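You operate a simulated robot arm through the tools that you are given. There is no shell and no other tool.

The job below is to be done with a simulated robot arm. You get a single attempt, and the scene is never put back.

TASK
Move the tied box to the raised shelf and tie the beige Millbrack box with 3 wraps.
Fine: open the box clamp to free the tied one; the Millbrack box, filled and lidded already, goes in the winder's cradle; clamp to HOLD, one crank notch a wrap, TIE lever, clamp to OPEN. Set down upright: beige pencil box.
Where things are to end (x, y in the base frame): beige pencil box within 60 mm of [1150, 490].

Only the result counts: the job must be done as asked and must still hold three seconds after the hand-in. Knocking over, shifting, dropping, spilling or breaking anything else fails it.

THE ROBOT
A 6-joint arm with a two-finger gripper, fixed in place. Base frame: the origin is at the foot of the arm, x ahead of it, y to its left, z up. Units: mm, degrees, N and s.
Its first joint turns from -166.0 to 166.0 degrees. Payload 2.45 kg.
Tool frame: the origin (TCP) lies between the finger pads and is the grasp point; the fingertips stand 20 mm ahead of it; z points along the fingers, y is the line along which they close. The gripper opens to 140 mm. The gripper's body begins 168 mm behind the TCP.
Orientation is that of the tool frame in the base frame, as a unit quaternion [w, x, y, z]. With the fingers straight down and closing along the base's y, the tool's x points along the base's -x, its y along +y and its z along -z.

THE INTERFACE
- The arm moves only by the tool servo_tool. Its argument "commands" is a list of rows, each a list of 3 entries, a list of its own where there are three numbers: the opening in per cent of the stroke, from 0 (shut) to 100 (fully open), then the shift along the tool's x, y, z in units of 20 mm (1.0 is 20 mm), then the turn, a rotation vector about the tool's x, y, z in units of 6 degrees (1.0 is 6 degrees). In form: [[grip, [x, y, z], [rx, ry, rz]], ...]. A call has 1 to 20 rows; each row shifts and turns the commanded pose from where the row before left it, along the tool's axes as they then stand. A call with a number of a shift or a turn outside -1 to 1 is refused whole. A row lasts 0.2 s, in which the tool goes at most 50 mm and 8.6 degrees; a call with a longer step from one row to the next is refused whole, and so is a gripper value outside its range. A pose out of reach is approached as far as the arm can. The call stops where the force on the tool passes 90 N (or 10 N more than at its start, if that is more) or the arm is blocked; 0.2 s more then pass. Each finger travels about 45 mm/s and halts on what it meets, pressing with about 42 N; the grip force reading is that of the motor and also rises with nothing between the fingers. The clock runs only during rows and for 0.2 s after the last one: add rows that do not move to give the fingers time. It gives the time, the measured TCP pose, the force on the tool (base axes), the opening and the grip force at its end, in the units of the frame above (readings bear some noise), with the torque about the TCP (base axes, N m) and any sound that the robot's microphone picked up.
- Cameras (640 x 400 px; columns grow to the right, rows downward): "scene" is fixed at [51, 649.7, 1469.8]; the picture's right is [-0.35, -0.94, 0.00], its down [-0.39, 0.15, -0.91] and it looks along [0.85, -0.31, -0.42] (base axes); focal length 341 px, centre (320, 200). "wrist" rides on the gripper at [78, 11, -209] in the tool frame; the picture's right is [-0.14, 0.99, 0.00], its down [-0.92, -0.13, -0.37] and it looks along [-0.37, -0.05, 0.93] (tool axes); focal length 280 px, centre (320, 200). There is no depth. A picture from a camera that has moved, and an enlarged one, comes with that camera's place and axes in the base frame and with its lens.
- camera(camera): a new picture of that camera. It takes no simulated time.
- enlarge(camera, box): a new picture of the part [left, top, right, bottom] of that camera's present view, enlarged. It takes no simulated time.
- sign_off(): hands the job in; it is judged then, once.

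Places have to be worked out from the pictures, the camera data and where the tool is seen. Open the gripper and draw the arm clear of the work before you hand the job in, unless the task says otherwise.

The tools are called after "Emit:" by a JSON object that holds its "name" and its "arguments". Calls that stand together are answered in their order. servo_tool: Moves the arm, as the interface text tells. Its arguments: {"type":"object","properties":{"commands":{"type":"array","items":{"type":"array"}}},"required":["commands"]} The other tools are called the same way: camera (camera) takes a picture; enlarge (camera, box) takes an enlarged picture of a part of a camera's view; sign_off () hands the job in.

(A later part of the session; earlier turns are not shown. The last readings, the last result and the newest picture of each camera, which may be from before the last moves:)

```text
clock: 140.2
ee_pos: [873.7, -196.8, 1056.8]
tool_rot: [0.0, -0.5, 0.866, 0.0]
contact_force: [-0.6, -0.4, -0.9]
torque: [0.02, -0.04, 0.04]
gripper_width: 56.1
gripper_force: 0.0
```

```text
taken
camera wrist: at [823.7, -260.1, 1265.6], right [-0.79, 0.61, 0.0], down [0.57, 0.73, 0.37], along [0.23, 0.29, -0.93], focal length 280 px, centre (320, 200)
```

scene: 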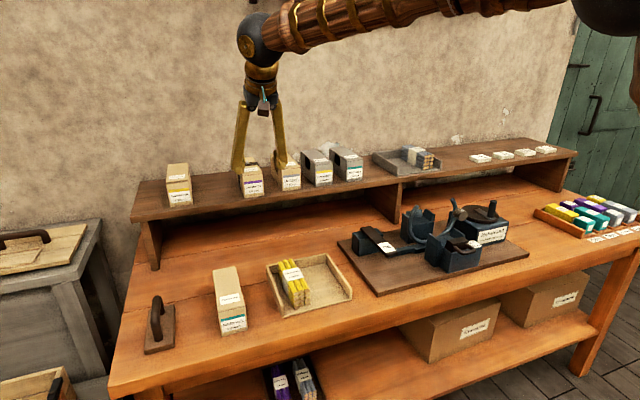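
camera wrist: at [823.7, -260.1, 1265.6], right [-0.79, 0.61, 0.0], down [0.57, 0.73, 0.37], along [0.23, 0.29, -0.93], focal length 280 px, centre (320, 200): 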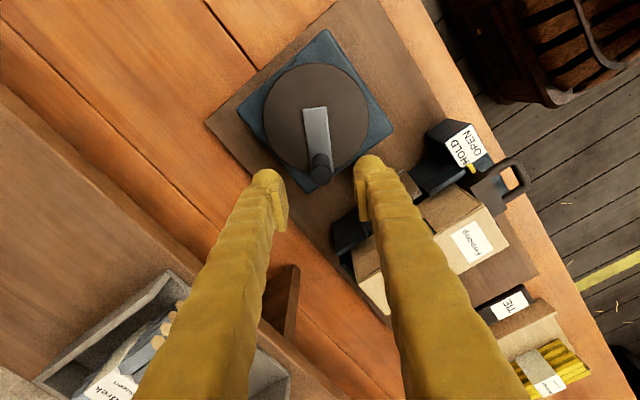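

I enlarge to fix the knob position accurately from this side.

Emit:
{"name": "enlarge", "arguments": {"camera": "wrist", "box": [230, 40, 410, 220]}}

```text
2.22 times, centred on (320, 130) of wrist
camera zoom: at [823.7, -260.1, 1265.6], right [-0.79, 0.61, 0.0], down [0.57, 0.73, 0.37], along [0.23, 0.29, -0.93], focal length 623 px, centre (320, 356)
```

zoom: 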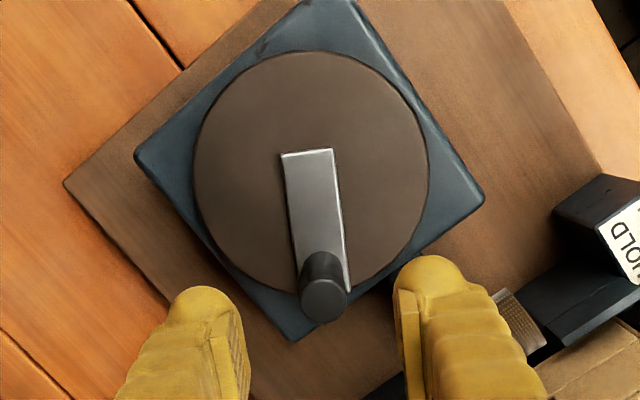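

Knob measured at about (872,-196). I shift ~1.5 mm along the closing direction, descend and grip it.

Emit:
{"name": "servo_tool", "arguments": {"commands": [[40, [0, 0.075, 0], [0, 0, 0]], [40, [0, 0, 1], [0, 0, 0]], [40, [0, 0, 1], [0, 0, 0]], [40, [0, 0, 1], [0, 0, 0]], [40, [0, 0, 1], [0, 0, 0]], [40, [0, 0, 0], [0, 0, 0]]]}}

Emit:
{"name": "enlarge", "arguments": {"camera": "wrist", "box": [210, 90, 430, 280]}}

```text
clock: 141.6
ee_pos: [873.5, -197.2, 977.4]
tool_rot: [0.0, -0.499, 0.867, 0.0]
contact_force: [-0.2, -0.2, 0.1]
torque: [0.0, 0.0, -0.02]
gripper_width: 56.0
gripper_force: 0.0
```

```text
2.11 times, centred on (320, 185) of wrist
camera zoom: at [822.8, -259.6, 1186.1], right [-0.79, 0.62, 0.0], down [0.57, 0.73, 0.37], along [0.23, 0.29, -0.93], focal length 590 px, centre (320, 232)
```

zoom: 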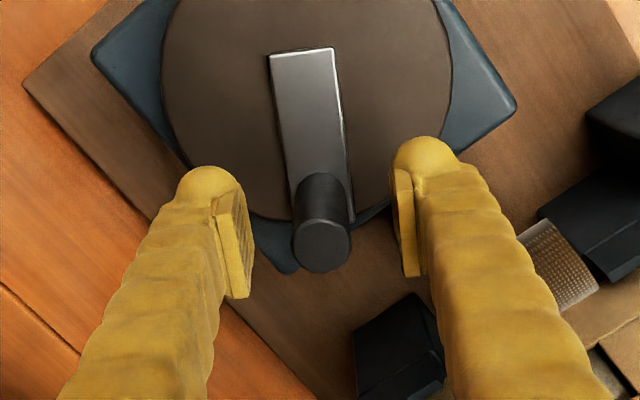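

Knob is centred between the pads. Closing and turning the next 30°.

Emit:
{"name": "servo_tool", "arguments": {"commands": [[0, [0, 0, 0], [0, 0, 0]], [0, [0, 0, 0], [0, 0, 0]], [0, [0, 0, 0], [0, 0, 0]], [0, [0, 0, 0], [0, 0, 0]], [0, [0, 0, 0], [0, 0, 0]]]}}

Emit:
{"name": "servo_tool", "arguments": {"commands": [[0, [0.012, -0.23, 0], [0, 0, 1]], [0, [0.012, -0.23, 0], [0, 0, 1]], [0, [0.012, -0.23, 0], [0, 0, 1]], [0, [0.012, -0.23, 0], [0, 0, 1]], [0, [0.012, -0.23, 0], [0, 0, 1]], [0, [0, 0, 0], [0, 0, 0]]]}}

Emit:
{"name": "enlarge", "arguments": {"camera": "scene", "box": [390, 160, 550, 270]}}

```text
clock: 142.8
ee_pos: [872.1, -195.5, 977.1]
tool_rot: [0.0, -0.499, 0.867, 0.0]
contact_force: [-0.1, 0.0, -2.3]
torque: [0.01, -0.01, 0.02]
gripper_width: 20.8
gripper_force: 45.1
```

```text
clock: 144.2
ee_pos: [888.3, -211.1, 977.5]
tool_rot: [0.0, -0.258, 0.966, 0.001]
contact_force: [-9.0, -5.8, 2.5]
torque: [-0.04, 0.07, 0.0]
gripper_width: 20.6
gripper_force: 44.8
```

```text
3.64 times, centred on (470, 215) of scene
camera zoom: at [51.0, 649.7, 1469.8], right [-0.35, -0.94, 0.0], down [-0.39, 0.15, -0.91], along [0.85, -0.31, -0.42], focal length 1242 px, centre (-226, 146)
```

zoom: 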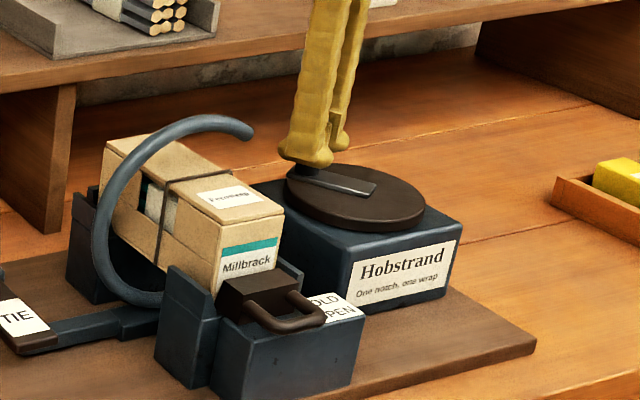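

Turning well with low forces. Continuing to 60° and 90° of this notch.

Emit:
{"name": "servo_tool", "arguments": {"commands": [[0, [0.027, -0.23, 0], [0, 0, 1]], [0, [0.012, -0.23, 0], [0, 0, 1]], [0, [0.012, -0.23, 0], [0, 0, 1]], [0, [0.012, -0.23, 0], [0, 0, 1]], [0, [0.012, -0.23, 0], [0, 0, 1]], [0, [0, 0, 0], [0, 0, 0]]]}}

Emit:
{"name": "servo_tool", "arguments": {"commands": [[0, [0.012, -0.23, 0], [0, 0, 1]], [0, [0.012, -0.23, 0], [0, 0, 1]], [0, [0.012, -0.23, 0], [0, 0, 1]], [0, [0.012, -0.23, 0], [0, 0, 1]], [0, [0.012, -0.23, 0], [0, 0, 1]], [0, [0, 0, 0], [0, 0, 0]]]}}

Emit:
{"name": "enlarge", "arguments": {"camera": "scene", "box": [390, 160, 550, 270]}}

Emit:
{"name": "camera", "arguments": {"camera": "wrist"}}

```text
clock: 145.6
ee_pos: [894.8, -233.9, 977.2]
tool_rot: [0.0, 0.001, 1.0, 0.0]
contact_force: [4.3, -1.9, 0.9]
torque: [-0.03, -0.17, 0.15]
gripper_width: 20.7
gripper_force: 44.5
```

```text
clock: 147.0
ee_pos: [889.0, -257.0, 975.9]
tool_rot: [-0.001, 0.26, 0.966, -0.001]
contact_force: [4.1, 4.1, 2.8]
torque: [0.14, 0.07, -0.2]
gripper_width: 20.6
gripper_force: 45.0
```

```text
3.64 times, centred on (470, 215) of scene
camera zoom: at [51.0, 649.7, 1469.8], right [-0.35, -0.94, 0.0], down [-0.39, 0.15, -0.91], along [0.85, -0.31, -0.42], focal length 1242 px, centre (-226, 146)
```

zoom: 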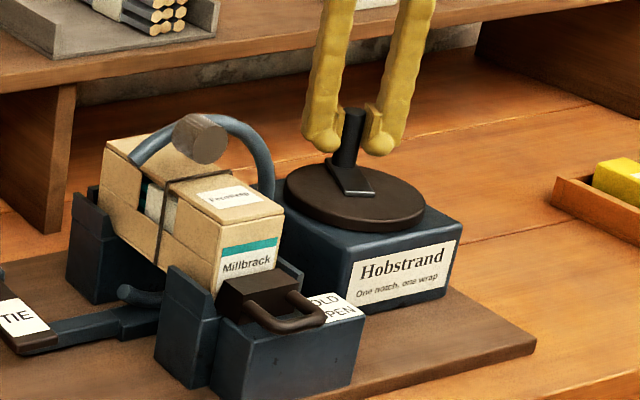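

```text
taken
camera wrist: at [825.9, -208.0, 1186.2], right [0.62, 0.79, 0.0], down [0.73, -0.57, 0.37], along [0.29, -0.23, -0.93], focal length 280 px, centre (320, 200)
```

wrist: 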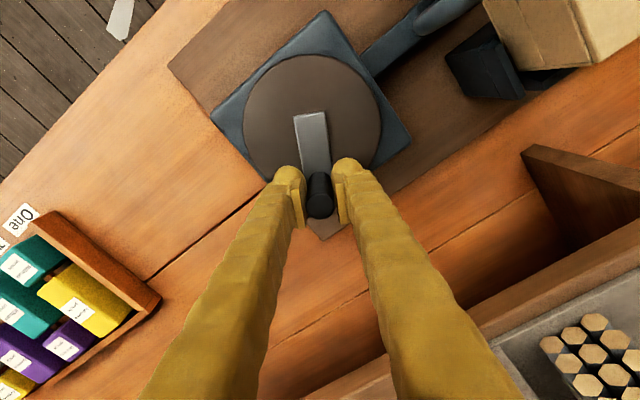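

90° done with small forces. Final 30° of the second notch.

Emit:
{"name": "servo_tool", "arguments": {"commands": [[0, [0.012, -0.23, 0], [0, 0, 1]], [0, [0.012, -0.23, 0], [0, 0, 1]], [0, [0.012, -0.23, 0], [0, 0, 1]], [0, [0.012, -0.23, 0], [0, 0, 1]], [0, [0.012, -0.23, 0], [0, 0, 1]], [0, [0, 0, 0], [0, 0, 0]]]}}

Emit:
{"name": "enlarge", "arguments": {"camera": "scene", "box": [390, 160, 550, 270]}}

Emit:
{"name": "camera", "arguments": {"camera": "wrist"}}

```text
clock: 148.4
ee_pos: [872.6, -273.2, 976.5]
tool_rot: [0.001, 0.501, 0.865, 0.001]
contact_force: [2.4, 0.9, 10.7]
torque: [-0.16, -0.15, -0.14]
gripper_width: 20.6
gripper_force: 44.4
```

```text
3.64 times, centred on (470, 215) of scene
camera zoom: at [51.0, 649.7, 1469.8], right [-0.35, -0.94, 0.0], down [-0.39, 0.15, -0.91], along [0.85, -0.31, -0.42], focal length 1242 px, centre (-226, 146)
```

zoom: 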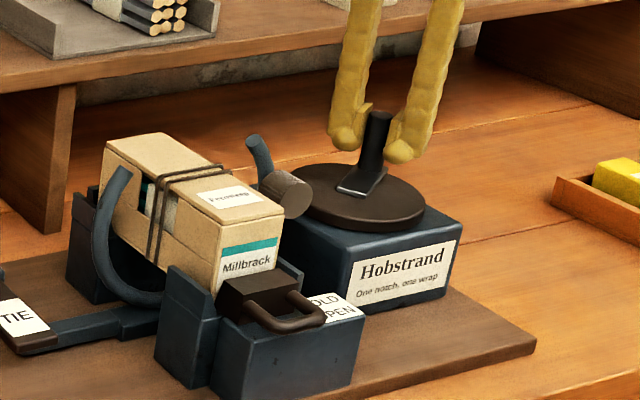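

```text
taken
camera wrist: at [842.1, -200.1, 1186.1], right [0.93, 0.37, 0.0], down [0.35, -0.86, 0.37], along [0.14, -0.34, -0.93], focal length 280 px, centre (320, 200)
```

wrist: 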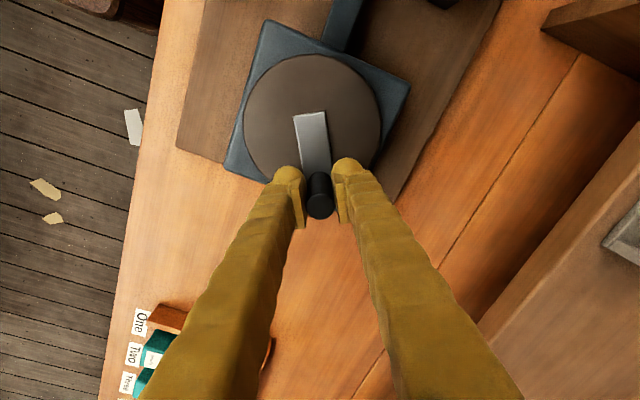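

Two wraps are on. The ring is ~6° short of home (≈2° of crank), so I nudge 2° more, then release and rise.

Emit:
{"name": "servo_tool", "arguments": {"commands": [[0, [0.003, -0.077, 0], [0, 0, 0.33]], [0, [0, 0, 0], [0, 0, 0]], [40, [0, 0, 0], [0, 0, 0]], [40, [0, 0, 0], [0, 0, 0]], [40, [0, 0, 0], [0, 0, 0]], [40, [0, 0, -1], [0, 0, 0]], [40, [0, 0, -1], [0, 0, 0]], [40, [0, 0, -1], [0, 0, 0]], [40, [0, 0, -1], [0, 0, 0]], [40, [0, 0, 0], [0, 0, 0]]]}}

Emit:
{"name": "enlarge", "arguments": {"camera": "scene", "box": [390, 160, 550, 270]}}

Emit:
{"name": "enlarge", "arguments": {"camera": "wrist", "box": [230, 40, 410, 220]}}

```text
clock: 150.6
ee_pos: [871.1, -273.9, 1056.9]
tool_rot: [0.0, 0.515, 0.857, 0.0]
contact_force: [0.7, -0.3, 0.5]
torque: [-0.03, 0.02, -0.02]
gripper_width: 56.2
gripper_force: 0.0
```

```text
3.64 times, centred on (470, 215) of scene
camera zoom: at [51.0, 649.7, 1469.8], right [-0.35, -0.94, 0.0], down [-0.39, 0.15, -0.91], along [0.85, -0.31, -0.42], focal length 1242 px, centre (-226, 146)
```

zoom: 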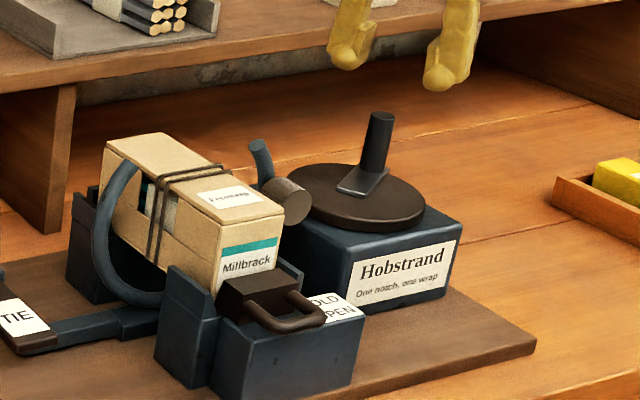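

```text
2.22 times, centred on (320, 130) of wrist
camera zoom: at [843.1, -200.4, 1265.6], right [0.94, 0.34, 0.0], down [0.32, -0.87, 0.37], along [0.13, -0.35, -0.93], focal length 623 px, centre (320, 356)
```

zoom: 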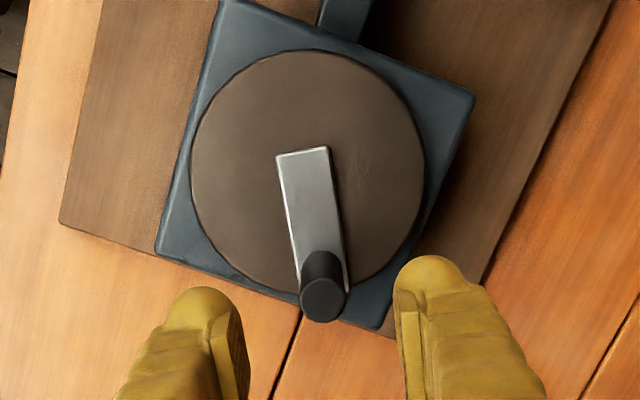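

Two complete wraps, ring home. I turn the tool back to its straight orientation above the knob for the third notch.

Emit:
{"name": "servo_tool", "arguments": {"commands": [[40, [0, 0, 0], [0, 0, -1]], [40, [0, 0, 0], [0, 0, -1]], [40, [0, 0, 0], [0, 0, -1]], [40, [0, 0, 0], [0, 0, -1]], [40, [0, 0, 0], [0, 0, -1]], [40, [0, 0, 0], [0, 0, -1]], [40, [0, 0, 0], [0, 0, -1]], [40, [0, 0, 0], [0, 0, -1]], [40, [0, 0, 0], [0, 0, -1]], [40, [0, 0, 0], [0, 0, -1]], [40, [0, 0, 0], [0, 0, -0.33]], [40, [0, 0, 0], [0, 0, 0]]]}}

Emit:
{"name": "enlarge", "arguments": {"camera": "wrist", "box": [230, 40, 410, 220]}}

```text
clock: 153.2
ee_pos: [869.6, -273.2, 1055.8]
tool_rot: [0.0, 0.0, 1.0, -0.001]
contact_force: [0.1, -0.8, 0.2]
torque: [0.0, 0.02, 0.02]
gripper_width: 56.0
gripper_force: 0.1
```

```text
2.22 times, centred on (320, 130) of wrist
camera zoom: at [792.2, -262.6, 1265.4], right [0.14, 0.99, 0.0], down [0.92, -0.13, 0.37], along [0.37, -0.05, -0.93], focal length 623 px, centre (320, 356)
```

zoom: 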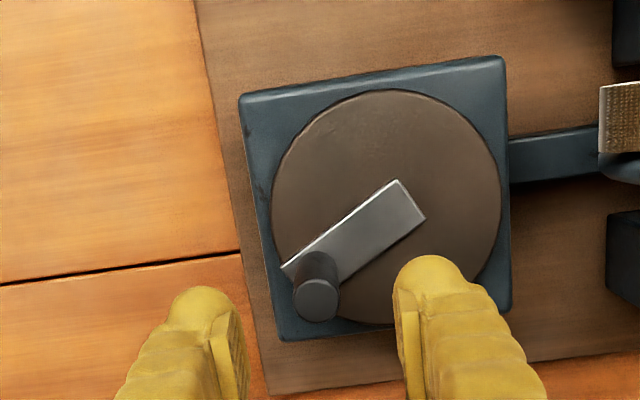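

Knob measured about (872,-275). I shift ~1.5 mm each way, descend and grip.

Emit:
{"name": "servo_tool", "arguments": {"commands": [[40, [-0.06, -0.08, 0], [0, 0, 0]], [40, [0, 0, 1], [0, 0, 0]], [40, [0, 0, 1], [0, 0, 0]], [40, [0, 0, 1], [0, 0, 0]], [40, [0, 0, 1], [0, 0, 0]], [40, [0, 0, 0], [0, 0, 0]]]}}

Emit:
{"name": "enlarge", "arguments": {"camera": "wrist", "box": [210, 90, 430, 280]}}

```text
clock: 154.6
ee_pos: [871.6, -274.7, 976.3]
tool_rot: [0.001, 0.001, 1.0, 0.0]
contact_force: [-0.1, -0.1, -0.5]
torque: [0.0, 0.01, -0.01]
gripper_width: 55.8
gripper_force: 0.0
```

```text
2.11 times, centred on (320, 185) of wrist
camera zoom: at [793.1, -263.9, 1185.3], right [0.14, 0.99, 0.0], down [0.92, -0.13, 0.37], along [0.37, -0.05, -0.93], focal length 590 px, centre (320, 232)
```

zoom: 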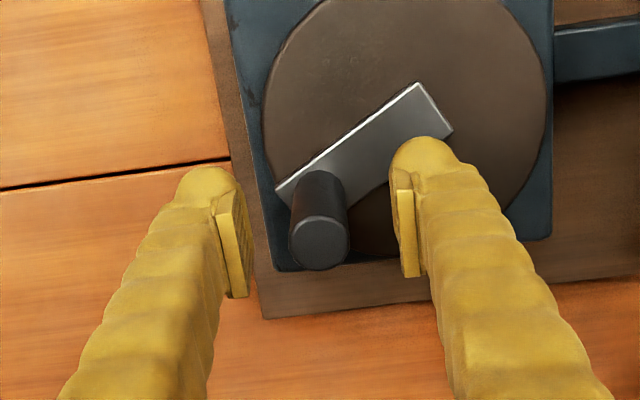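

Nearly centred; a 1 mm shift and close.

Emit:
{"name": "servo_tool", "arguments": {"commands": [[40, [0, -0.05, 0], [0, 0, 0]], [0, [0, 0, 0], [0, 0, 0]], [0, [0, 0, 0], [0, 0, 0]], [0, [0, 0, 0], [0, 0, 0]], [0, [0, 0, 0], [0, 0, 0]], [0, [0, 0, 0], [0, 0, 0]]]}}

Emit:
{"name": "enlarge", "arguments": {"camera": "wrist", "box": [210, 90, 430, 280]}}

Emit:
{"name": "enlarge", "arguments": {"camera": "scene", "box": [390, 160, 550, 270]}}

```text
clock: 156.0
ee_pos: [871.5, -275.8, 976.6]
tool_rot: [0.0, 0.001, 1.0, 0.002]
contact_force: [-3.8, 11.6, -1.8]
torque: [0.14, 0.01, 0.01]
gripper_width: 20.5
gripper_force: 45.3
```

```text
2.11 times, centred on (320, 185) of wrist
camera zoom: at [792.9, -264.8, 1185.5], right [0.14, 0.99, 0.0], down [0.92, -0.13, 0.37], along [0.36, -0.05, -0.93], focal length 590 px, centre (320, 232)
```

zoom: 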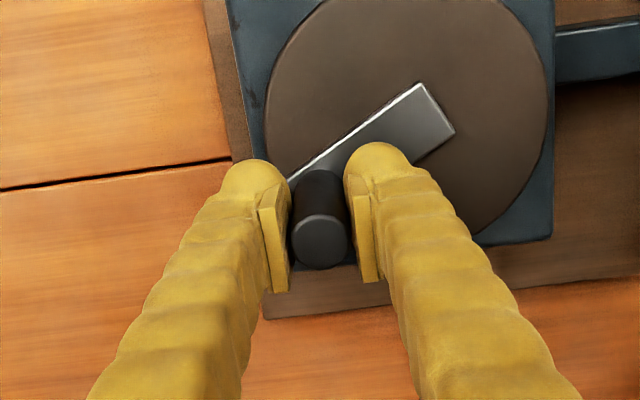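

```text
3.64 times, centred on (470, 215) of scene
camera zoom: at [51.0, 649.7, 1469.8], right [-0.35, -0.94, 0.0], down [-0.39, 0.15, -0.91], along [0.85, -0.31, -0.42], focal length 1242 px, centre (-226, 146)
```

zoom: 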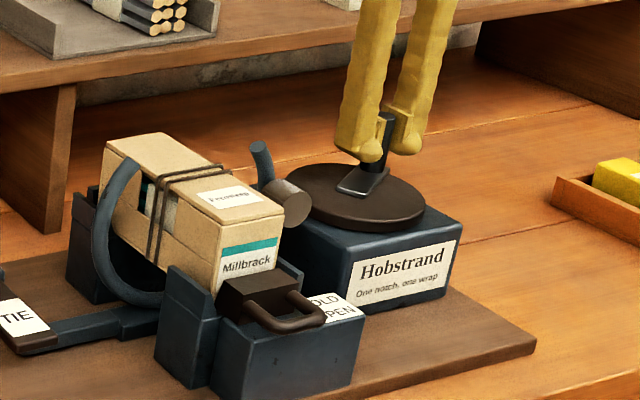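

Third notch: turning the first 30° (shift resolved for this grip angle).

Emit:
{"name": "servo_tool", "arguments": {"commands": [[0, [0.205, -0.09, 0], [0, 0, 1]], [0, [0.205, -0.1046, 0], [0, 0, 1]], [0, [0.205, -0.1046, 0], [0, 0, 1]], [0, [0.205, -0.1046, 0], [0, 0, 1]], [0, [0.205, -0.1046, 0], [0, 0, 1]], [0, [0, 0, 0], [0, 0, 0]]]}}

Emit:
{"name": "enlarge", "arguments": {"camera": "scene", "box": [390, 160, 550, 270]}}

```text
clock: 157.4
ee_pos: [850.8, -281.0, 977.6]
tool_rot: [-0.001, 0.26, 0.966, -0.001]
contact_force: [-1.6, 26.2, -22.0]
torque: [0.2, 0.05, 0.07]
gripper_width: 20.8
gripper_force: 45.2
```

```text
3.64 times, centred on (470, 215) of scene
camera zoom: at [51.0, 649.7, 1469.8], right [-0.35, -0.94, 0.0], down [-0.39, 0.15, -0.91], along [0.85, -0.31, -0.42], focal length 1242 px, centre (-226, 146)
```

zoom: 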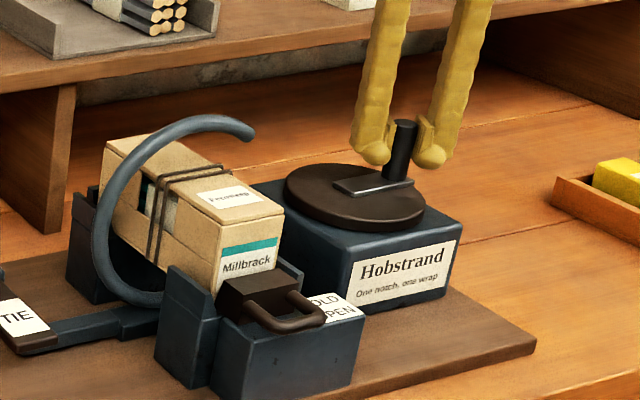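

Ring is turning; load shows ~0.8 mm too wide, so I correct inward and go on 30° more.

Emit:
{"name": "servo_tool", "arguments": {"commands": [[0, [0.225, -0.072, 0], [0, 0, 1]], [0, [0.205, -0.1046, 0], [0, 0, 1]], [0, [0.205, -0.1046, 0], [0, 0, 1]], [0, [0.205, -0.1046, 0], [0, 0, 1]], [0, [0.205, -0.1046, 0], [0, 0, 1]], [0, [0, 0, 0], [0, 0, 0]]]}}

Emit:
{"name": "enlarge", "arguments": {"camera": "scene", "box": [390, 160, 550, 270]}}

```text
clock: 158.8
ee_pos: [827.8, -274.6, 977.1]
tool_rot: [0.0, 0.501, 0.866, -0.001]
contact_force: [-4.0, -12.8, -13.4]
torque: [-0.56, -0.35, -0.09]
gripper_width: 20.5
gripper_force: 44.7
```

```text
3.64 times, centred on (470, 215) of scene
camera zoom: at [51.0, 649.7, 1469.8], right [-0.35, -0.94, 0.0], down [-0.39, 0.15, -0.91], along [0.85, -0.31, -0.42], focal length 1242 px, centre (-226, 146)
```

zoom: 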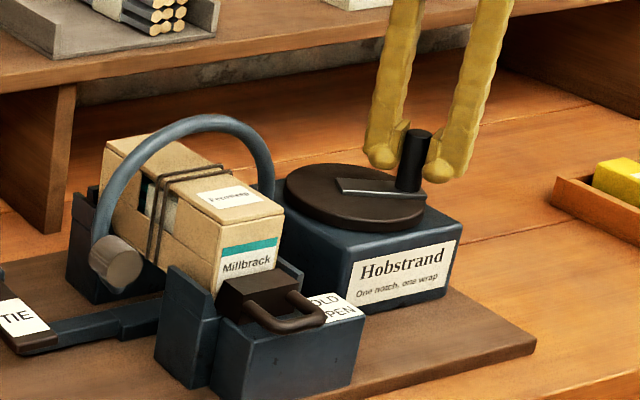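

Halfway round the third wrap. Continuing the next 30°, then the last 30°.

Emit:
{"name": "servo_tool", "arguments": {"commands": [[0, [0.2, -0.112, 0], [0, 0, 1]], [0, [0.205, -0.1046, 0], [0, 0, 1]], [0, [0.205, -0.1046, 0], [0, 0, 1]], [0, [0.205, -0.1046, 0], [0, 0, 1]], [0, [0.205, -0.1046, 0], [0, 0, 1]], [0, [0, 0, 0], [0, 0, 0]]]}}

Emit:
{"name": "enlarge", "arguments": {"camera": "scene", "box": [390, 160, 550, 270]}}

```text
clock: 160.2
ee_pos: [811.2, -259.1, 976.4]
tool_rot: [-0.002, 0.708, 0.706, -0.001]
contact_force: [-33.2, -17.3, -7.3]
torque: [-0.26, 0.36, 0.13]
gripper_width: 20.6
gripper_force: 45.1
```

```text
3.64 times, centred on (470, 215) of scene
camera zoom: at [51.0, 649.7, 1469.8], right [-0.35, -0.94, 0.0], down [-0.39, 0.15, -0.91], along [0.85, -0.31, -0.42], focal length 1242 px, centre (-226, 146)
```

zoom: 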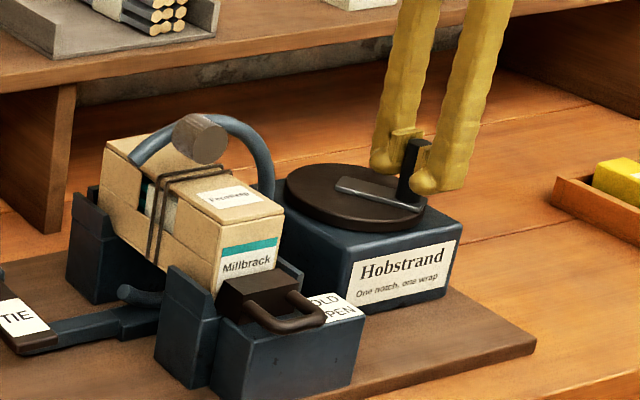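

Load shows ~1.2 mm too far inward; I correct outward and complete the last 30° of the third notch.

Emit:
{"name": "servo_tool", "arguments": {"commands": [[0, [0.177, -0.152, 0], [0, 0, 1]], [0, [0.203, -0.108, 0], [0, 0, 1]], [0, [0.203, -0.108, 0], [0, 0, 1]], [0, [0.205, -0.1046, 0], [0, 0, 1]], [0, [0.205, -0.1046, 0], [0, 0, 1]], [0, [0, 0, 0], [0, 0, 0]]]}}

Emit:
{"name": "enlarge", "arguments": {"camera": "scene", "box": [390, 160, 550, 270]}}

```text
clock: 161.6
ee_pos: [804.6, -237.4, 976.0]
tool_rot: [-0.001, 0.866, 0.5, 0.0]
contact_force: [-53.7, 7.6, -2.5]
torque: [0.37, 0.39, 0.34]
gripper_width: 20.7
gripper_force: 44.4
```

```text
3.64 times, centred on (470, 215) of scene
camera zoom: at [51.0, 649.7, 1469.8], right [-0.35, -0.94, 0.0], down [-0.39, 0.15, -0.91], along [0.85, -0.31, -0.42], focal length 1242 px, centre (-226, 146)
```

zoom: 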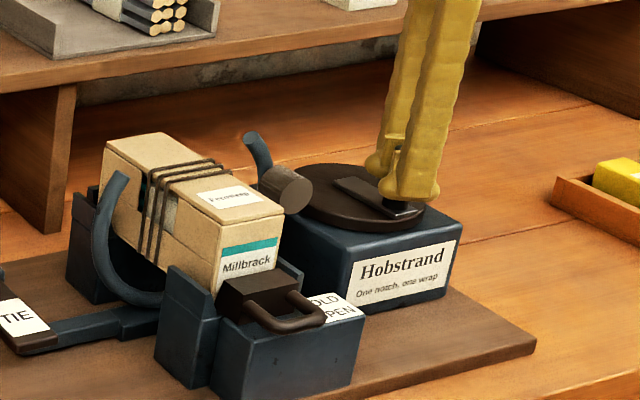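

Three wraps are visible; the ring is ~6° short of home. I nudge the knob ~2 mm onward while relieving the radial load.

Emit:
{"name": "servo_tool", "arguments": {"commands": [[0, [0.04, -0.11, 0], [0, 0, 0.33]], [0, [0, 0, 0], [0, 0, 0]]]}}

Emit:
{"name": "enlarge", "arguments": {"camera": "scene", "box": [390, 160, 550, 270]}}

Emit:
{"name": "enlarge", "arguments": {"camera": "wrist", "box": [0, 0, 640, 400]}}

```text
clock: 162.2
ee_pos: [804.7, -235.9, 975.8]
tool_rot: [0.0, 0.875, 0.484, 0.002]
contact_force: [-26.6, -0.2, -9.8]
torque: [-0.03, 0.24, 0.06]
gripper_width: 20.6
gripper_force: 45.3
```

```text
3.64 times, centred on (470, 215) of scene
camera zoom: at [51.0, 649.7, 1469.8], right [-0.35, -0.94, 0.0], down [-0.39, 0.15, -0.91], along [0.85, -0.31, -0.42], focal length 1242 px, centre (-226, 146)
```

zoom: 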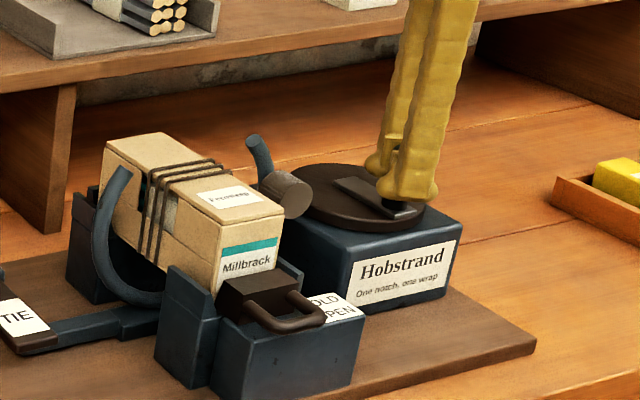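

```text
1.00 times, centred on (320, 200) of wrist (not enlarged: the box is as wide or as high as the picture)
camera zoom: at [853.6, -175.5, 1186.3], right [0.77, -0.64, 0.0], down [-0.6, -0.71, 0.37], along [-0.24, -0.28, -0.93], focal length 280 px, centre (320, 200)
```

zoom: 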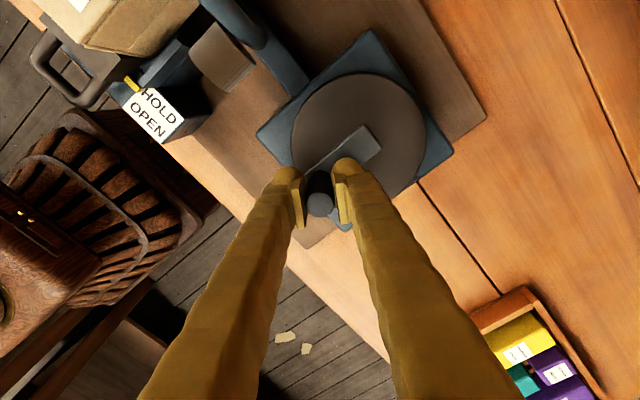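

Almost home. One last ~0.8 mm nudge, then release and rise.

Emit:
{"name": "servo_tool", "arguments": {"commands": [[0, [0.015, -0.055, 0], [0, 0, 0.15]], [0, [0, 0, 0], [0, 0, 0]], [40, [0, 0, 0], [0, 0, 0]], [40, [0, 0, 0], [0, 0, 0]], [40, [0, 0, 0], [0, 0, 0]], [40, [0, 0, -1], [0, 0, 0]], [40, [0, 0, -1], [0, 0, 0]], [40, [0, 0, -1], [0, 0, 0]], [40, [0, 0, -1], [0, 0, 0]], [40, [0, 0, -1], [0, 0, 0]], [40, [0, 0, 0], [0, 0, 0]]]}}

Emit:
{"name": "enlarge", "arguments": {"camera": "scene", "box": [390, 160, 550, 270]}}

Emit:
{"name": "enlarge", "arguments": {"camera": "scene", "box": [400, 185, 470, 240]}}

Emit:
{"name": "camera", "arguments": {"camera": "wrist"}}

```text
clock: 164.6
ee_pos: [803.0, -232.5, 1077.1]
tool_rot: [0.0, 0.879, 0.478, 0.0]
contact_force: [-0.1, 0.3, 0.4]
torque: [0.01, 0.0, 0.04]
gripper_width: 56.0
gripper_force: 0.0
```

```text
3.64 times, centred on (470, 215) of scene
camera zoom: at [51.0, 649.7, 1469.8], right [-0.35, -0.94, 0.0], down [-0.39, 0.15, -0.91], along [0.85, -0.31, -0.42], focal length 1242 px, centre (-226, 146)
```

zoom: 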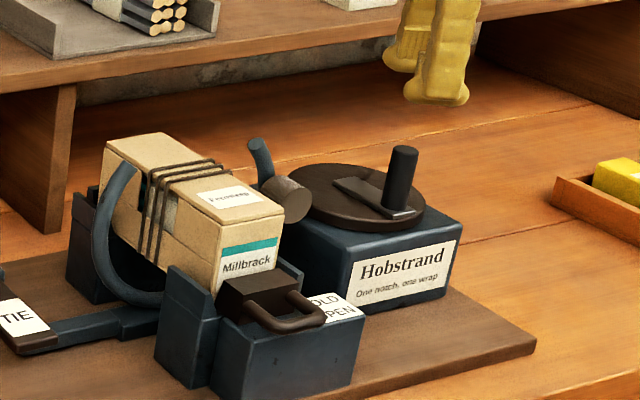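

```text
7.27 times, centred on (435, 212) of scene
camera zoom: at [51.0, 649.7, 1469.8], right [-0.35, -0.94, 0.0], down [-0.39, 0.15, -0.91], along [0.85, -0.31, -0.42], focal length 2483 px, centre (-516, 109)
```

zoom: 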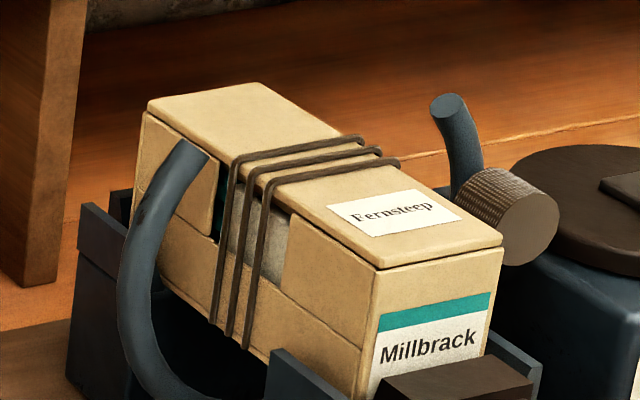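

```text
taken
camera wrist: at [853.2, -173.7, 1286.6], right [0.76, -0.65, 0.0], down [-0.61, -0.7, 0.37], along [-0.24, -0.28, -0.93], focal length 280 px, centre (320, 200)
```

wrist: 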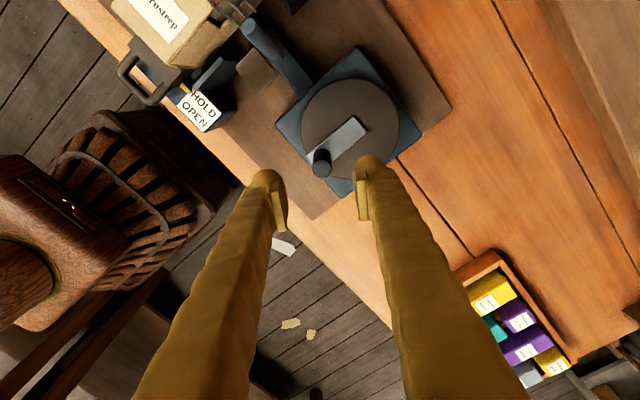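

All three wraps are on and the ring is home. Now the TIE lever: I rise, turn the tool straight again and close the fingers.

Emit:
{"name": "servo_tool", "arguments": {"commands": [[40, [0, 0, -1], [0, 0, -1]], [40, [0, 0, -1], [0, 0, -1]], [20, [0, 0, 0], [0, 0, -1]], [0, [0, 0, 0], [0, 0, -1]], [0, [0, 0, 0], [0, 0, -1]], [0, [0, 0, 0], [0, 0, -1]], [0, [0, 0, 0], [0, 0, -1]], [0, [0, 0, 0], [0, 0, -1]], [0, [0, 0, 0], [0, 0, -1]], [0, [0, 0, 0], [0, 0, -1]], [0, [0, 0, 0], [0, 0, -1]], [0, [0, 0, 0], [0, 0, -1]], [0, [0, 0, 0], [0, 0, -1]], [0, [0, 0, 0], [0, 0, -1]], [0, [0, 0, 0], [0, 0, -1]], [0, [0, 0, 0], [0, 0, -1]], [0, [0, 0, 0], [0, 0, -1]], [0, [0, 0, 0], [0, 0, -1]], [0, [0, 0, 0], [0, 0, -1]], [0, [0, 0, 0], [0, 0, -1]]]}}

Emit:
{"name": "servo_tool", "arguments": {"commands": [[0, [0, 0, 0], [0, 0, -0.48]], [0, [0.07, 1, 0], [0, 0, 0]], [0, [0.07, 1, 0], [0, 0, 0]], [0, [0.07, 1, 0], [0, 0, 0]], [0, [0.07, 1, 0], [0, 0, 0]], [0, [0.07, 1, 0], [0, 0, 0]], [0, [0.07, 1, 0], [0, 0, 0]], [0, [0.07, 1, 0], [0, 0, 0]], [0, [0.07, 1, 0], [0, 0, 0]], [0, [0.07, 1, 0], [0, 0, 0]], [0, [0.07, 1, 0], [0, 0, 0]], [0, [0.07, 1, 0], [0, 0, 0]], [0, [0.07, 1, 0], [0, 0, 0]], [0, [0.07, 1, 0], [0, 0, 0]], [0, [0.07, 1, 0], [0, 0, 0]], [0, [0.07, 1, 0], [0, 0, 0]], [0, [0.07, 1, 0], [0, 0, 0]], [0, [0.07, 1, 0], [0, 0, 0]], [0, [0.07, 1, 0], [0, 0, 0]], [0, [0.07, 1, 0], [0, 0, 0]]]}}

Emit:
{"name": "servo_tool", "arguments": {"commands": [[0, [0, 1, 0], [0, 0, 0]], [0, [0, 0, 0], [0, 0, 0]]]}}

Emit:
{"name": "camera", "arguments": {"camera": "wrist"}}

Emit:
{"name": "camera", "arguments": {"camera": "scene"}}

```text
clock: 168.8
ee_pos: [802.9, -236.1, 1116.3]
tool_rot: [0.0, 0.025, 1.0, 0.0]
contact_force: [0.1, 1.6, -0.6]
torque: [-0.01, -0.02, -0.03]
gripper_width: 0.0
gripper_force: 28.8
```

```text
clock: 173.0
ee_pos: [777.6, 145.5, 1116.9]
tool_rot: [0.0, 0.001, 1.0, -0.001]
contact_force: [-0.5, -0.4, -1.1]
torque: [0.01, 0.0, 0.0]
gripper_width: 0.2
gripper_force: 29.3
```

```text
clock: 173.6
ee_pos: [777.3, 166.1, 1118.2]
tool_rot: [0.0, 0.0, 1.0, 0.0]
contact_force: [0.3, 0.5, 0.3]
torque: [-0.01, 0.01, 0.0]
gripper_width: 0.1
gripper_force: 29.7
```

```text
taken
camera wrist: at [697.2, 176.6, 1326.5], right [0.14, 0.99, 0.0], down [0.92, -0.13, 0.37], along [0.36, -0.05, -0.93], focal length 280 px, centre (320, 200)
```

wrist: 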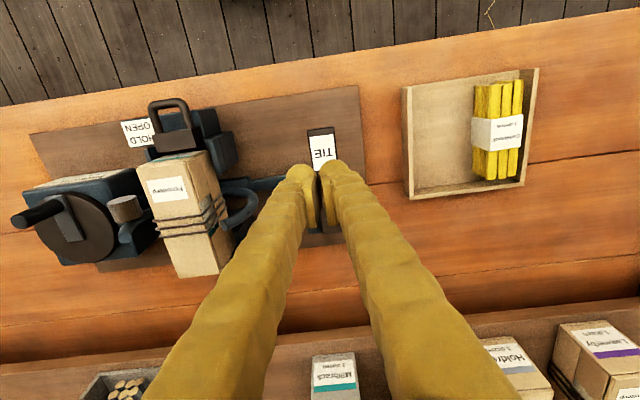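

```text
taken
```

scene: 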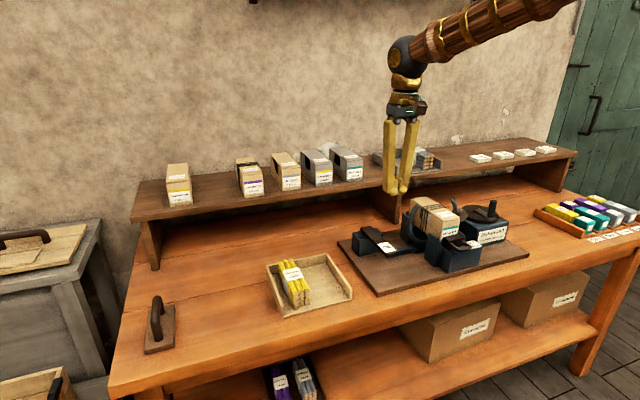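

The closed fingertips are right above the TIE label (≈(777,167)). I descend to just above the lever.

Emit:
{"name": "servo_tool", "arguments": {"commands": [[0, [0, 0, 0.96], [0, 0, 0]], [0, [0, 0, 0.96], [0, 0, 0]], [0, [0, 0, 0.96], [0, 0, 0]], [0, [0, 0, 0.96], [0, 0, 0]], [0, [0, 0, 0.96], [0, 0, 0]], [0, [0, 0, 0.96], [0, 0, 0]], [0, [0, 0, 0.96], [0, 0, 0]], [0, [0, 0, 0.96], [0, 0, 0]], [0, [0, 0, 0.96], [0, 0, 0]], [0, [0, 0, 0], [0, 0, 0]]]}}

Emit:
{"name": "enlarge", "arguments": {"camera": "wrist", "box": [220, 80, 420, 240]}}

Emit:
{"name": "enlarge", "arguments": {"camera": "scene", "box": [340, 190, 460, 290]}}

```text
clock: 175.8
ee_pos: [777.2, 165.5, 943.8]
tool_rot: [0.0, 0.002, 1.0, 0.0]
contact_force: [0.1, 0.8, -0.2]
torque: [-0.02, 0.0, -0.03]
gripper_width: 0.1
gripper_force: 29.5
```

```text
2.50 times, centred on (320, 160) of wrist
camera zoom: at [698.5, 176.0, 1153.5], right [0.14, 0.99, 0.0], down [0.92, -0.13, 0.37], along [0.37, -0.05, -0.93], focal length 701 px, centre (320, 300)
```

zoom: 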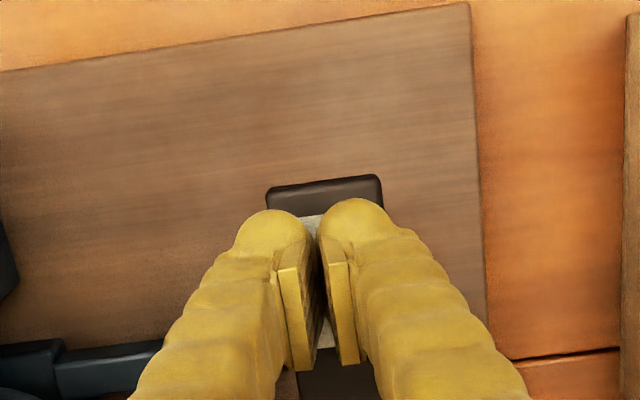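

```text
4.00 times, centred on (400, 240) of scene
camera zoom: at [51.0, 649.7, 1469.8], right [-0.35, -0.94, 0.0], down [-0.39, 0.15, -0.91], along [0.85, -0.31, -0.42], focal length 1366 px, centre (0, 40)
```

zoom: 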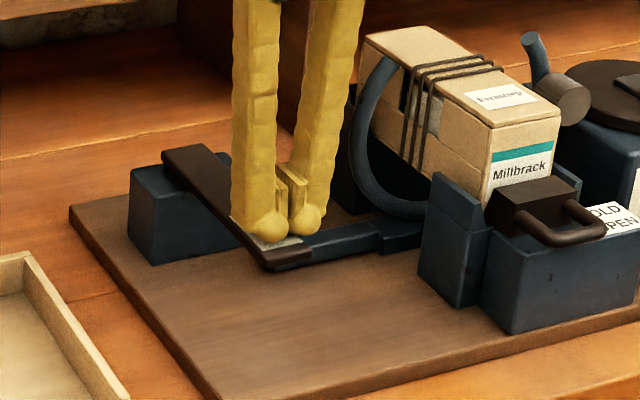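

Fingertips hover over the TIE label. I press down in 4 mm steps, watching force and listening.

Emit:
{"name": "servo_tool", "arguments": {"commands": [[0, [0, 0, 0.2], [0, 0, 0]], [0, [0, 0, 0.2], [0, 0, 0]], [0, [0, 0, 0.2], [0, 0, 0]], [0, [0, 0, 0.2], [0, 0, 0]], [0, [0, 0, 0], [0, 0, 0]]]}}

Emit:
{"name": "enlarge", "arguments": {"camera": "scene", "box": [340, 190, 460, 290]}}

```text
clock: 177.0
ee_pos: [778.1, 166.3, 928.0]
tool_rot: [0.0, 0.001, 1.0, 0.0]
contact_force: [1.6, -1.2, 3.9]
torque: [-0.06, -0.05, -0.01]
gripper_width: 5.9
gripper_force: 29.4
```

```text
4.00 times, centred on (400, 240) of scene
camera zoom: at [51.0, 649.7, 1469.8], right [-0.35, -0.94, 0.0], down [-0.39, 0.15, -0.91], along [0.85, -0.31, -0.42], focal length 1366 px, centre (0, 40)
```

zoom: 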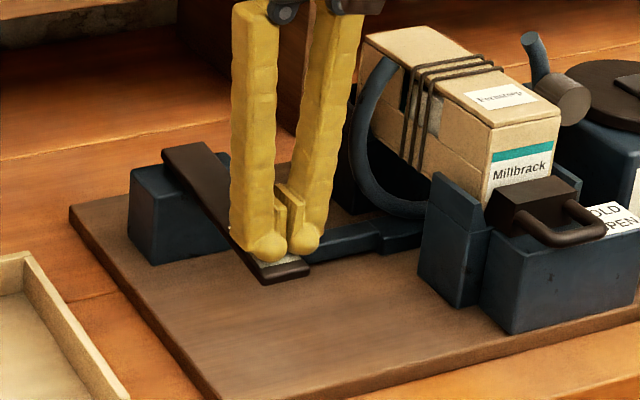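

The lever is yielding under ~4 N. I keep pressing.

Emit:
{"name": "servo_tool", "arguments": {"commands": [[0, [0, 0, 0.2], [0, 0, 0]], [0, [0, 0, 0.2], [0, 0, 0]], [0, [0, 0, 0.2], [0, 0, 0]], [0, [0, 0, 0], [0, 0, 0]]]}}

Emit:
{"name": "enlarge", "arguments": {"camera": "scene", "box": [340, 190, 460, 290]}}

```text
clock: 178.0
ee_pos: [776.6, 165.4, 916.2]
tool_rot: [0.001, 0.001, 1.0, 0.0]
contact_force: [-1.6, 0.6, 5.1]
torque: [0.0, -0.03, 0.01]
gripper_width: 6.3
gripper_force: 29.4
```

```text
4.00 times, centred on (400, 240) of scene
camera zoom: at [51.0, 649.7, 1469.8], right [-0.35, -0.94, 0.0], down [-0.39, 0.15, -0.91], along [0.85, -0.31, -0.42], focal length 1366 px, centre (0, 40)
```

zoom: 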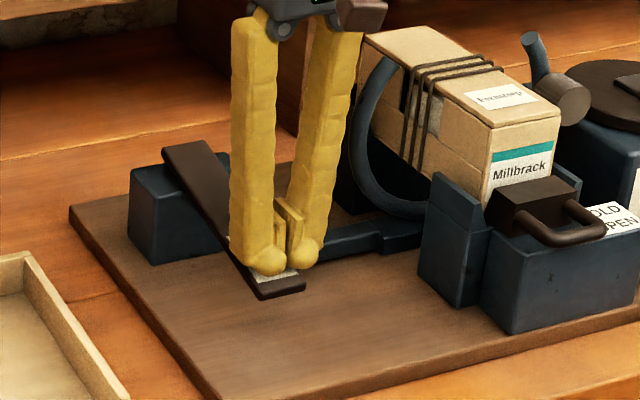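

Still moving freely downward; continuing in 4 mm steps.

Emit:
{"name": "servo_tool", "arguments": {"commands": [[0, [0, 0, 0.2], [0, 0, 0]], [0, [0, 0, 0.2], [0, 0, 0]], [0, [0, 0, 0.2], [0, 0, 0]], [0, [0, 0, 0], [0, 0, 0]]]}}

Emit:
{"name": "enlarge", "arguments": {"camera": "scene", "box": [340, 190, 460, 290]}}

```text
clock: 179.0
ee_pos: [776.3, 165.7, 902.2]
tool_rot: [0.0, 0.0, 1.0, 0.0]
contact_force: [0.3, 0.5, 5.7]
torque: [0.01, -0.1, 0.0]
gripper_width: 5.8
gripper_force: 29.5
```

```text
4.00 times, centred on (400, 240) of scene
camera zoom: at [51.0, 649.7, 1469.8], right [-0.35, -0.94, 0.0], down [-0.39, 0.15, -0.91], along [0.85, -0.31, -0.42], focal length 1366 px, centre (0, 40)
```

zoom: 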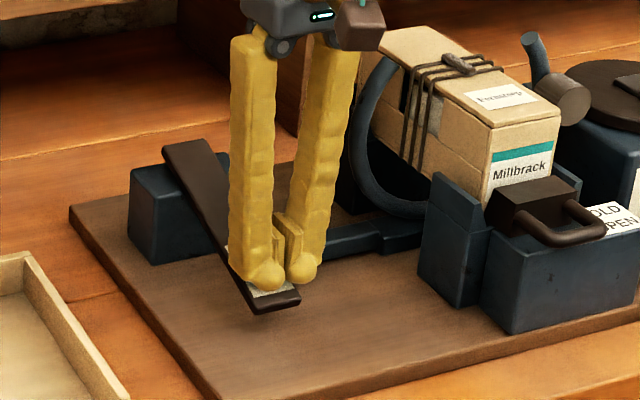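

The tie knot has appeared on the box. I raise the hand off the lever and look.

Emit:
{"name": "servo_tool", "arguments": {"commands": [[0, [0, 0, -0.5], [0, 0, 0]], [0, [0, 0, -0.5], [0, 0, 0]], [0, [0, 0, -1], [0, 0, 0]], [0, [0, 0, -1], [0, 0, 0]], [0, [0, 0, -1], [0, 0, 0]], [0, [0, 0, -1], [0, 0, 0]], [0, [0, 0, -1], [0, 0, 0]], [0, [0, 0, -1], [0, 0, 0]], [0, [0, 0, -1], [0, 0, 0]], [0, [0, 0, -1], [0, 0, 0]], [0, [0, 0, -1], [0, 0, 0]], [0, [0, 0, 0], [0, 0, 0]]]}}

Emit:
{"name": "enlarge", "arguments": {"camera": "scene", "box": [340, 190, 460, 290]}}

Emit:
{"name": "enlarge", "arguments": {"camera": "scene", "box": [400, 185, 470, 240]}}

```text
clock: 181.6
ee_pos: [776.4, 164.2, 1104.7]
tool_rot: [0.001, 0.001, 1.0, 0.0]
contact_force: [0.0, 0.0, -0.2]
torque: [-0.02, -0.02, 0.02]
gripper_width: 0.1
gripper_force: 28.6
```

```text
4.00 times, centred on (400, 240) of scene
camera zoom: at [51.0, 649.7, 1469.8], right [-0.35, -0.94, 0.0], down [-0.39, 0.15, -0.91], along [0.85, -0.31, -0.42], focal length 1366 px, centre (0, 40)
```

zoom: 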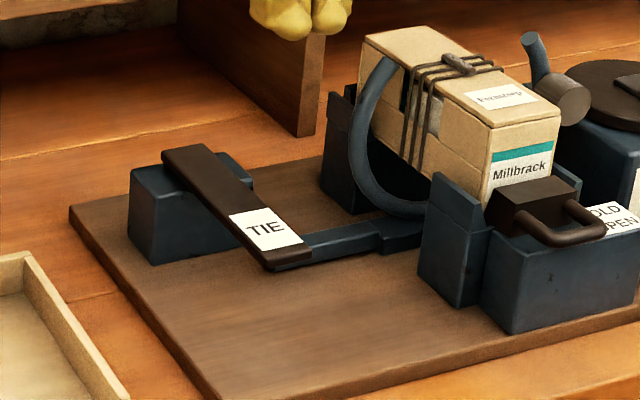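

```text
7.27 times, centred on (435, 212) of scene
camera zoom: at [51.0, 649.7, 1469.8], right [-0.35, -0.94, 0.0], down [-0.39, 0.15, -0.91], along [0.85, -0.31, -0.42], focal length 2483 px, centre (-516, 109)
```

zoom: 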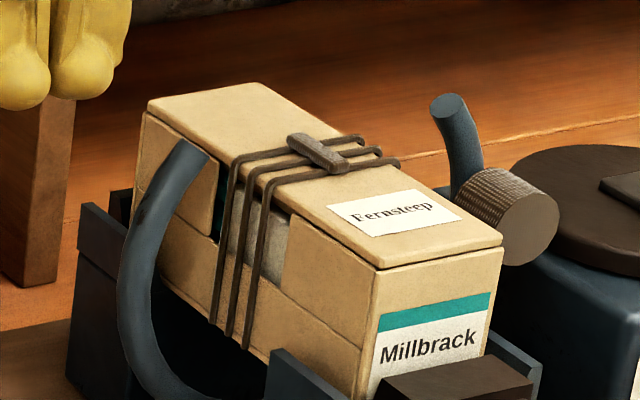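

Tied with three wraps and clip; the lever sprang back. Last step: clamp back to OPEN. I go above the handle again.

Emit:
{"name": "servo_tool", "arguments": {"commands": [[0, [0.367, -0.971, 0], [0, 0, 0]], [20, [0.367, -0.971, 0], [0, 0, 0]], [40, [0.367, -0.971, 0], [0, 0, 0]], [60, [0.367, -0.971, 0], [0, 0, 0]], [60, [0.367, -0.971, 0], [0, 0, 0]], [60, [0.367, -0.971, 0], [0, 0, 0]], [60, [0.367, -0.971, 0], [0, 0, 0]], [60, [0.367, -0.971, 0], [0, 0, 0]], [60, [0.367, -0.971, 0], [0, 0, 0]], [60, [0.367, -0.971, 0], [0, 0, 0]], [60, [0, 0, 0.9], [0, 0, 0]], [60, [0, 0, 0.9], [0, 0, 0]], [60, [0, 0, 0.9], [0, 0, 0]], [60, [0, 0, 0.9], [0, 0, 0]], [60, [0, 0, 0.9], [0, 0, 0]], [60, [0, 0, 0.9], [0, 0, 0]], [60, [0, 0, 0.9], [0, 0, 0]], [60, [0, 0, 0.9], [0, 0, 0]], [60, [0, 0, 0], [0, 0, 0]]]}}

Emit:
{"name": "enlarge", "arguments": {"camera": "wrist", "box": [220, 110, 420, 240]}}

```text
clock: 185.6
ee_pos: [703.0, -28.0, 959.0]
tool_rot: [0.001, 0.0, 1.0, 0.0]
contact_force: [-0.3, -0.3, 0.2]
torque: [0.0, -0.03, 0.01]
gripper_width: 84.0
gripper_force: 0.0
```

```text
3.08 times, centred on (320, 175) of wrist
camera zoom: at [624.2, -17.5, 1168.7], right [0.14, 0.99, 0.0], down [0.92, -0.13, 0.37], along [0.37, -0.05, -0.93], focal length 863 px, centre (320, 277)
```

zoom: 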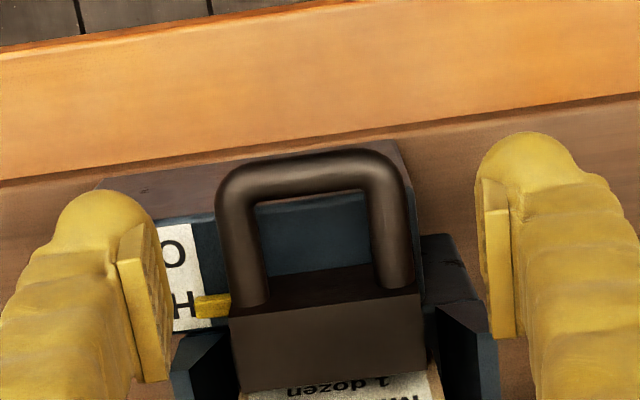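

I shift 2 mm in -y for centring, descend and grip the handle.

Emit:
{"name": "servo_tool", "arguments": {"commands": [[60, [0, -0.1, 0.55], [0, 0, 0]], [60, [0, 0, 0.55], [0, 0, 0]], [60, [0, 0, 0], [0, 0, 0]], [20, [0, 0, 0], [0, 0, 0]], [20, [0, 0, 0], [0, 0, 0]], [20, [0, 0, 0], [0, 0, 0]], [20, [0, 0, 0], [0, 0, 0]], [20, [0, 0, 0], [0, 0, 0]]]}}

Emit:
{"name": "servo_tool", "arguments": {"commands": [[20, [0.25, 0, 0], [0, 0, 0]], [20, [0.25, 0, 0], [0, 0, 0]], [20, [0.25, 0, 0], [0, 0, 0]], [20, [0.25, 0, 0], [0, 0, 0]], [20, [0, 0, 0], [0, 0, 0]]]}}

Emit:
{"name": "enlarge", "arguments": {"camera": "wrist", "box": [220, 110, 420, 240]}}

```text
clock: 187.4
ee_pos: [704.0, -30.4, 937.0]
tool_rot: [0.0, 0.0, 1.0, 0.001]
contact_force: [-1.1, -7.8, -1.7]
torque: [-0.11, 0.04, 0.95]
gripper_width: 54.6
gripper_force: 44.4
```

```text
clock: 188.6
ee_pos: [685.1, -30.9, 936.9]
tool_rot: [0.002, 0.001, 1.0, 0.001]
contact_force: [19.0, -4.4, 3.2]
torque: [0.04, -0.92, 0.93]
gripper_width: 54.5
gripper_force: 45.1
```

```text
3.08 times, centred on (320, 175) of wrist
camera zoom: at [605.2, -19.7, 1146.4], right [0.14, 0.99, 0.0], down [0.92, -0.13, 0.37], along [0.37, -0.05, -0.93], focal length 863 px, centre (320, 277)
```

zoom: 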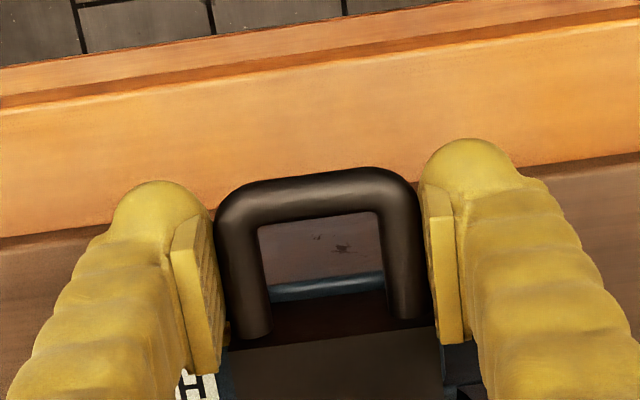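

Pulled ~19 mm; 3 mm more to reach the stop, then release and rise.

Emit:
{"name": "servo_tool", "arguments": {"commands": [[20, [0.15, 0, 0], [0, 0, 0]], [20, [0, 0, 0], [0, 0, 0]], [60, [0, 0, 0], [0, 0, 0]], [60, [0, 0, 0], [0, 0, 0]], [60, [0, 0, 0], [0, 0, 0]], [60, [0, 0, -1], [0, 0, 0]], [60, [0, 0, -1], [0, 0, 0]], [60, [0, 0, -1], [0, 0, 0]], [60, [0, 0, -1], [0, 0, 0]], [60, [0, 0, -1], [0, 0, 0]], [60, [0, 0, -1], [0, 0, 0]], [60, [0, 0, -1], [0, 0, 0]], [60, [0, 0, -1], [0, 0, 0]], [60, [0, 0, -1], [0, 0, 0]], [60, [0, 0, -1], [0, 0, 0]], [60, [0, 0, 0], [0, 0, 0]]]}}

Emit:
{"name": "enlarge", "arguments": {"camera": "wrist", "box": [200, 80, 440, 260]}}

Emit:
{"name": "enlarge", "arguments": {"camera": "scene", "box": [390, 180, 510, 275]}}

```text
clock: 192.0
ee_pos: [679.7, -31.0, 1137.8]
tool_rot: [0.0, 0.002, 1.0, 0.0]
contact_force: [-0.2, 0.4, 0.6]
torque: [-0.03, 0.01, 0.01]
gripper_width: 83.7
gripper_force: 0.0
```

```text
2.22 times, centred on (320, 170) of wrist
camera zoom: at [600.8, -20.5, 1347.1], right [0.14, 0.99, 0.0], down [0.92, -0.13, 0.37], along [0.36, -0.05, -0.93], focal length 623 px, centre (320, 267)
```

zoom: 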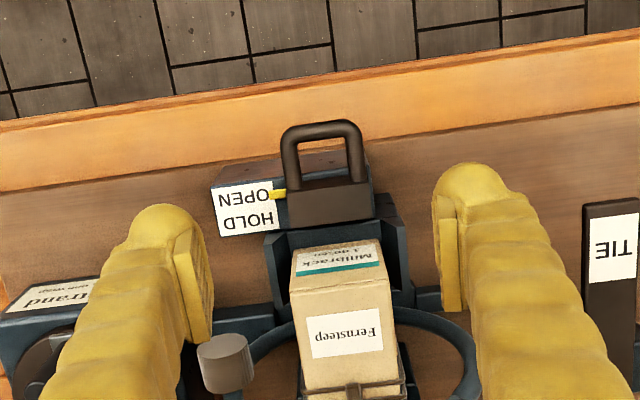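

```text
4.21 times, centred on (450, 228) of scene
camera zoom: at [51.0, 649.7, 1469.8], right [-0.35, -0.94, 0.0], down [-0.39, 0.15, -0.91], along [0.85, -0.31, -0.42], focal length 1438 px, centre (-227, 84)
```

zoom: 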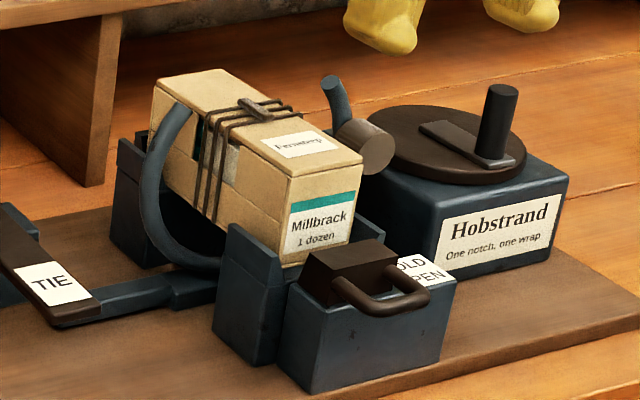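

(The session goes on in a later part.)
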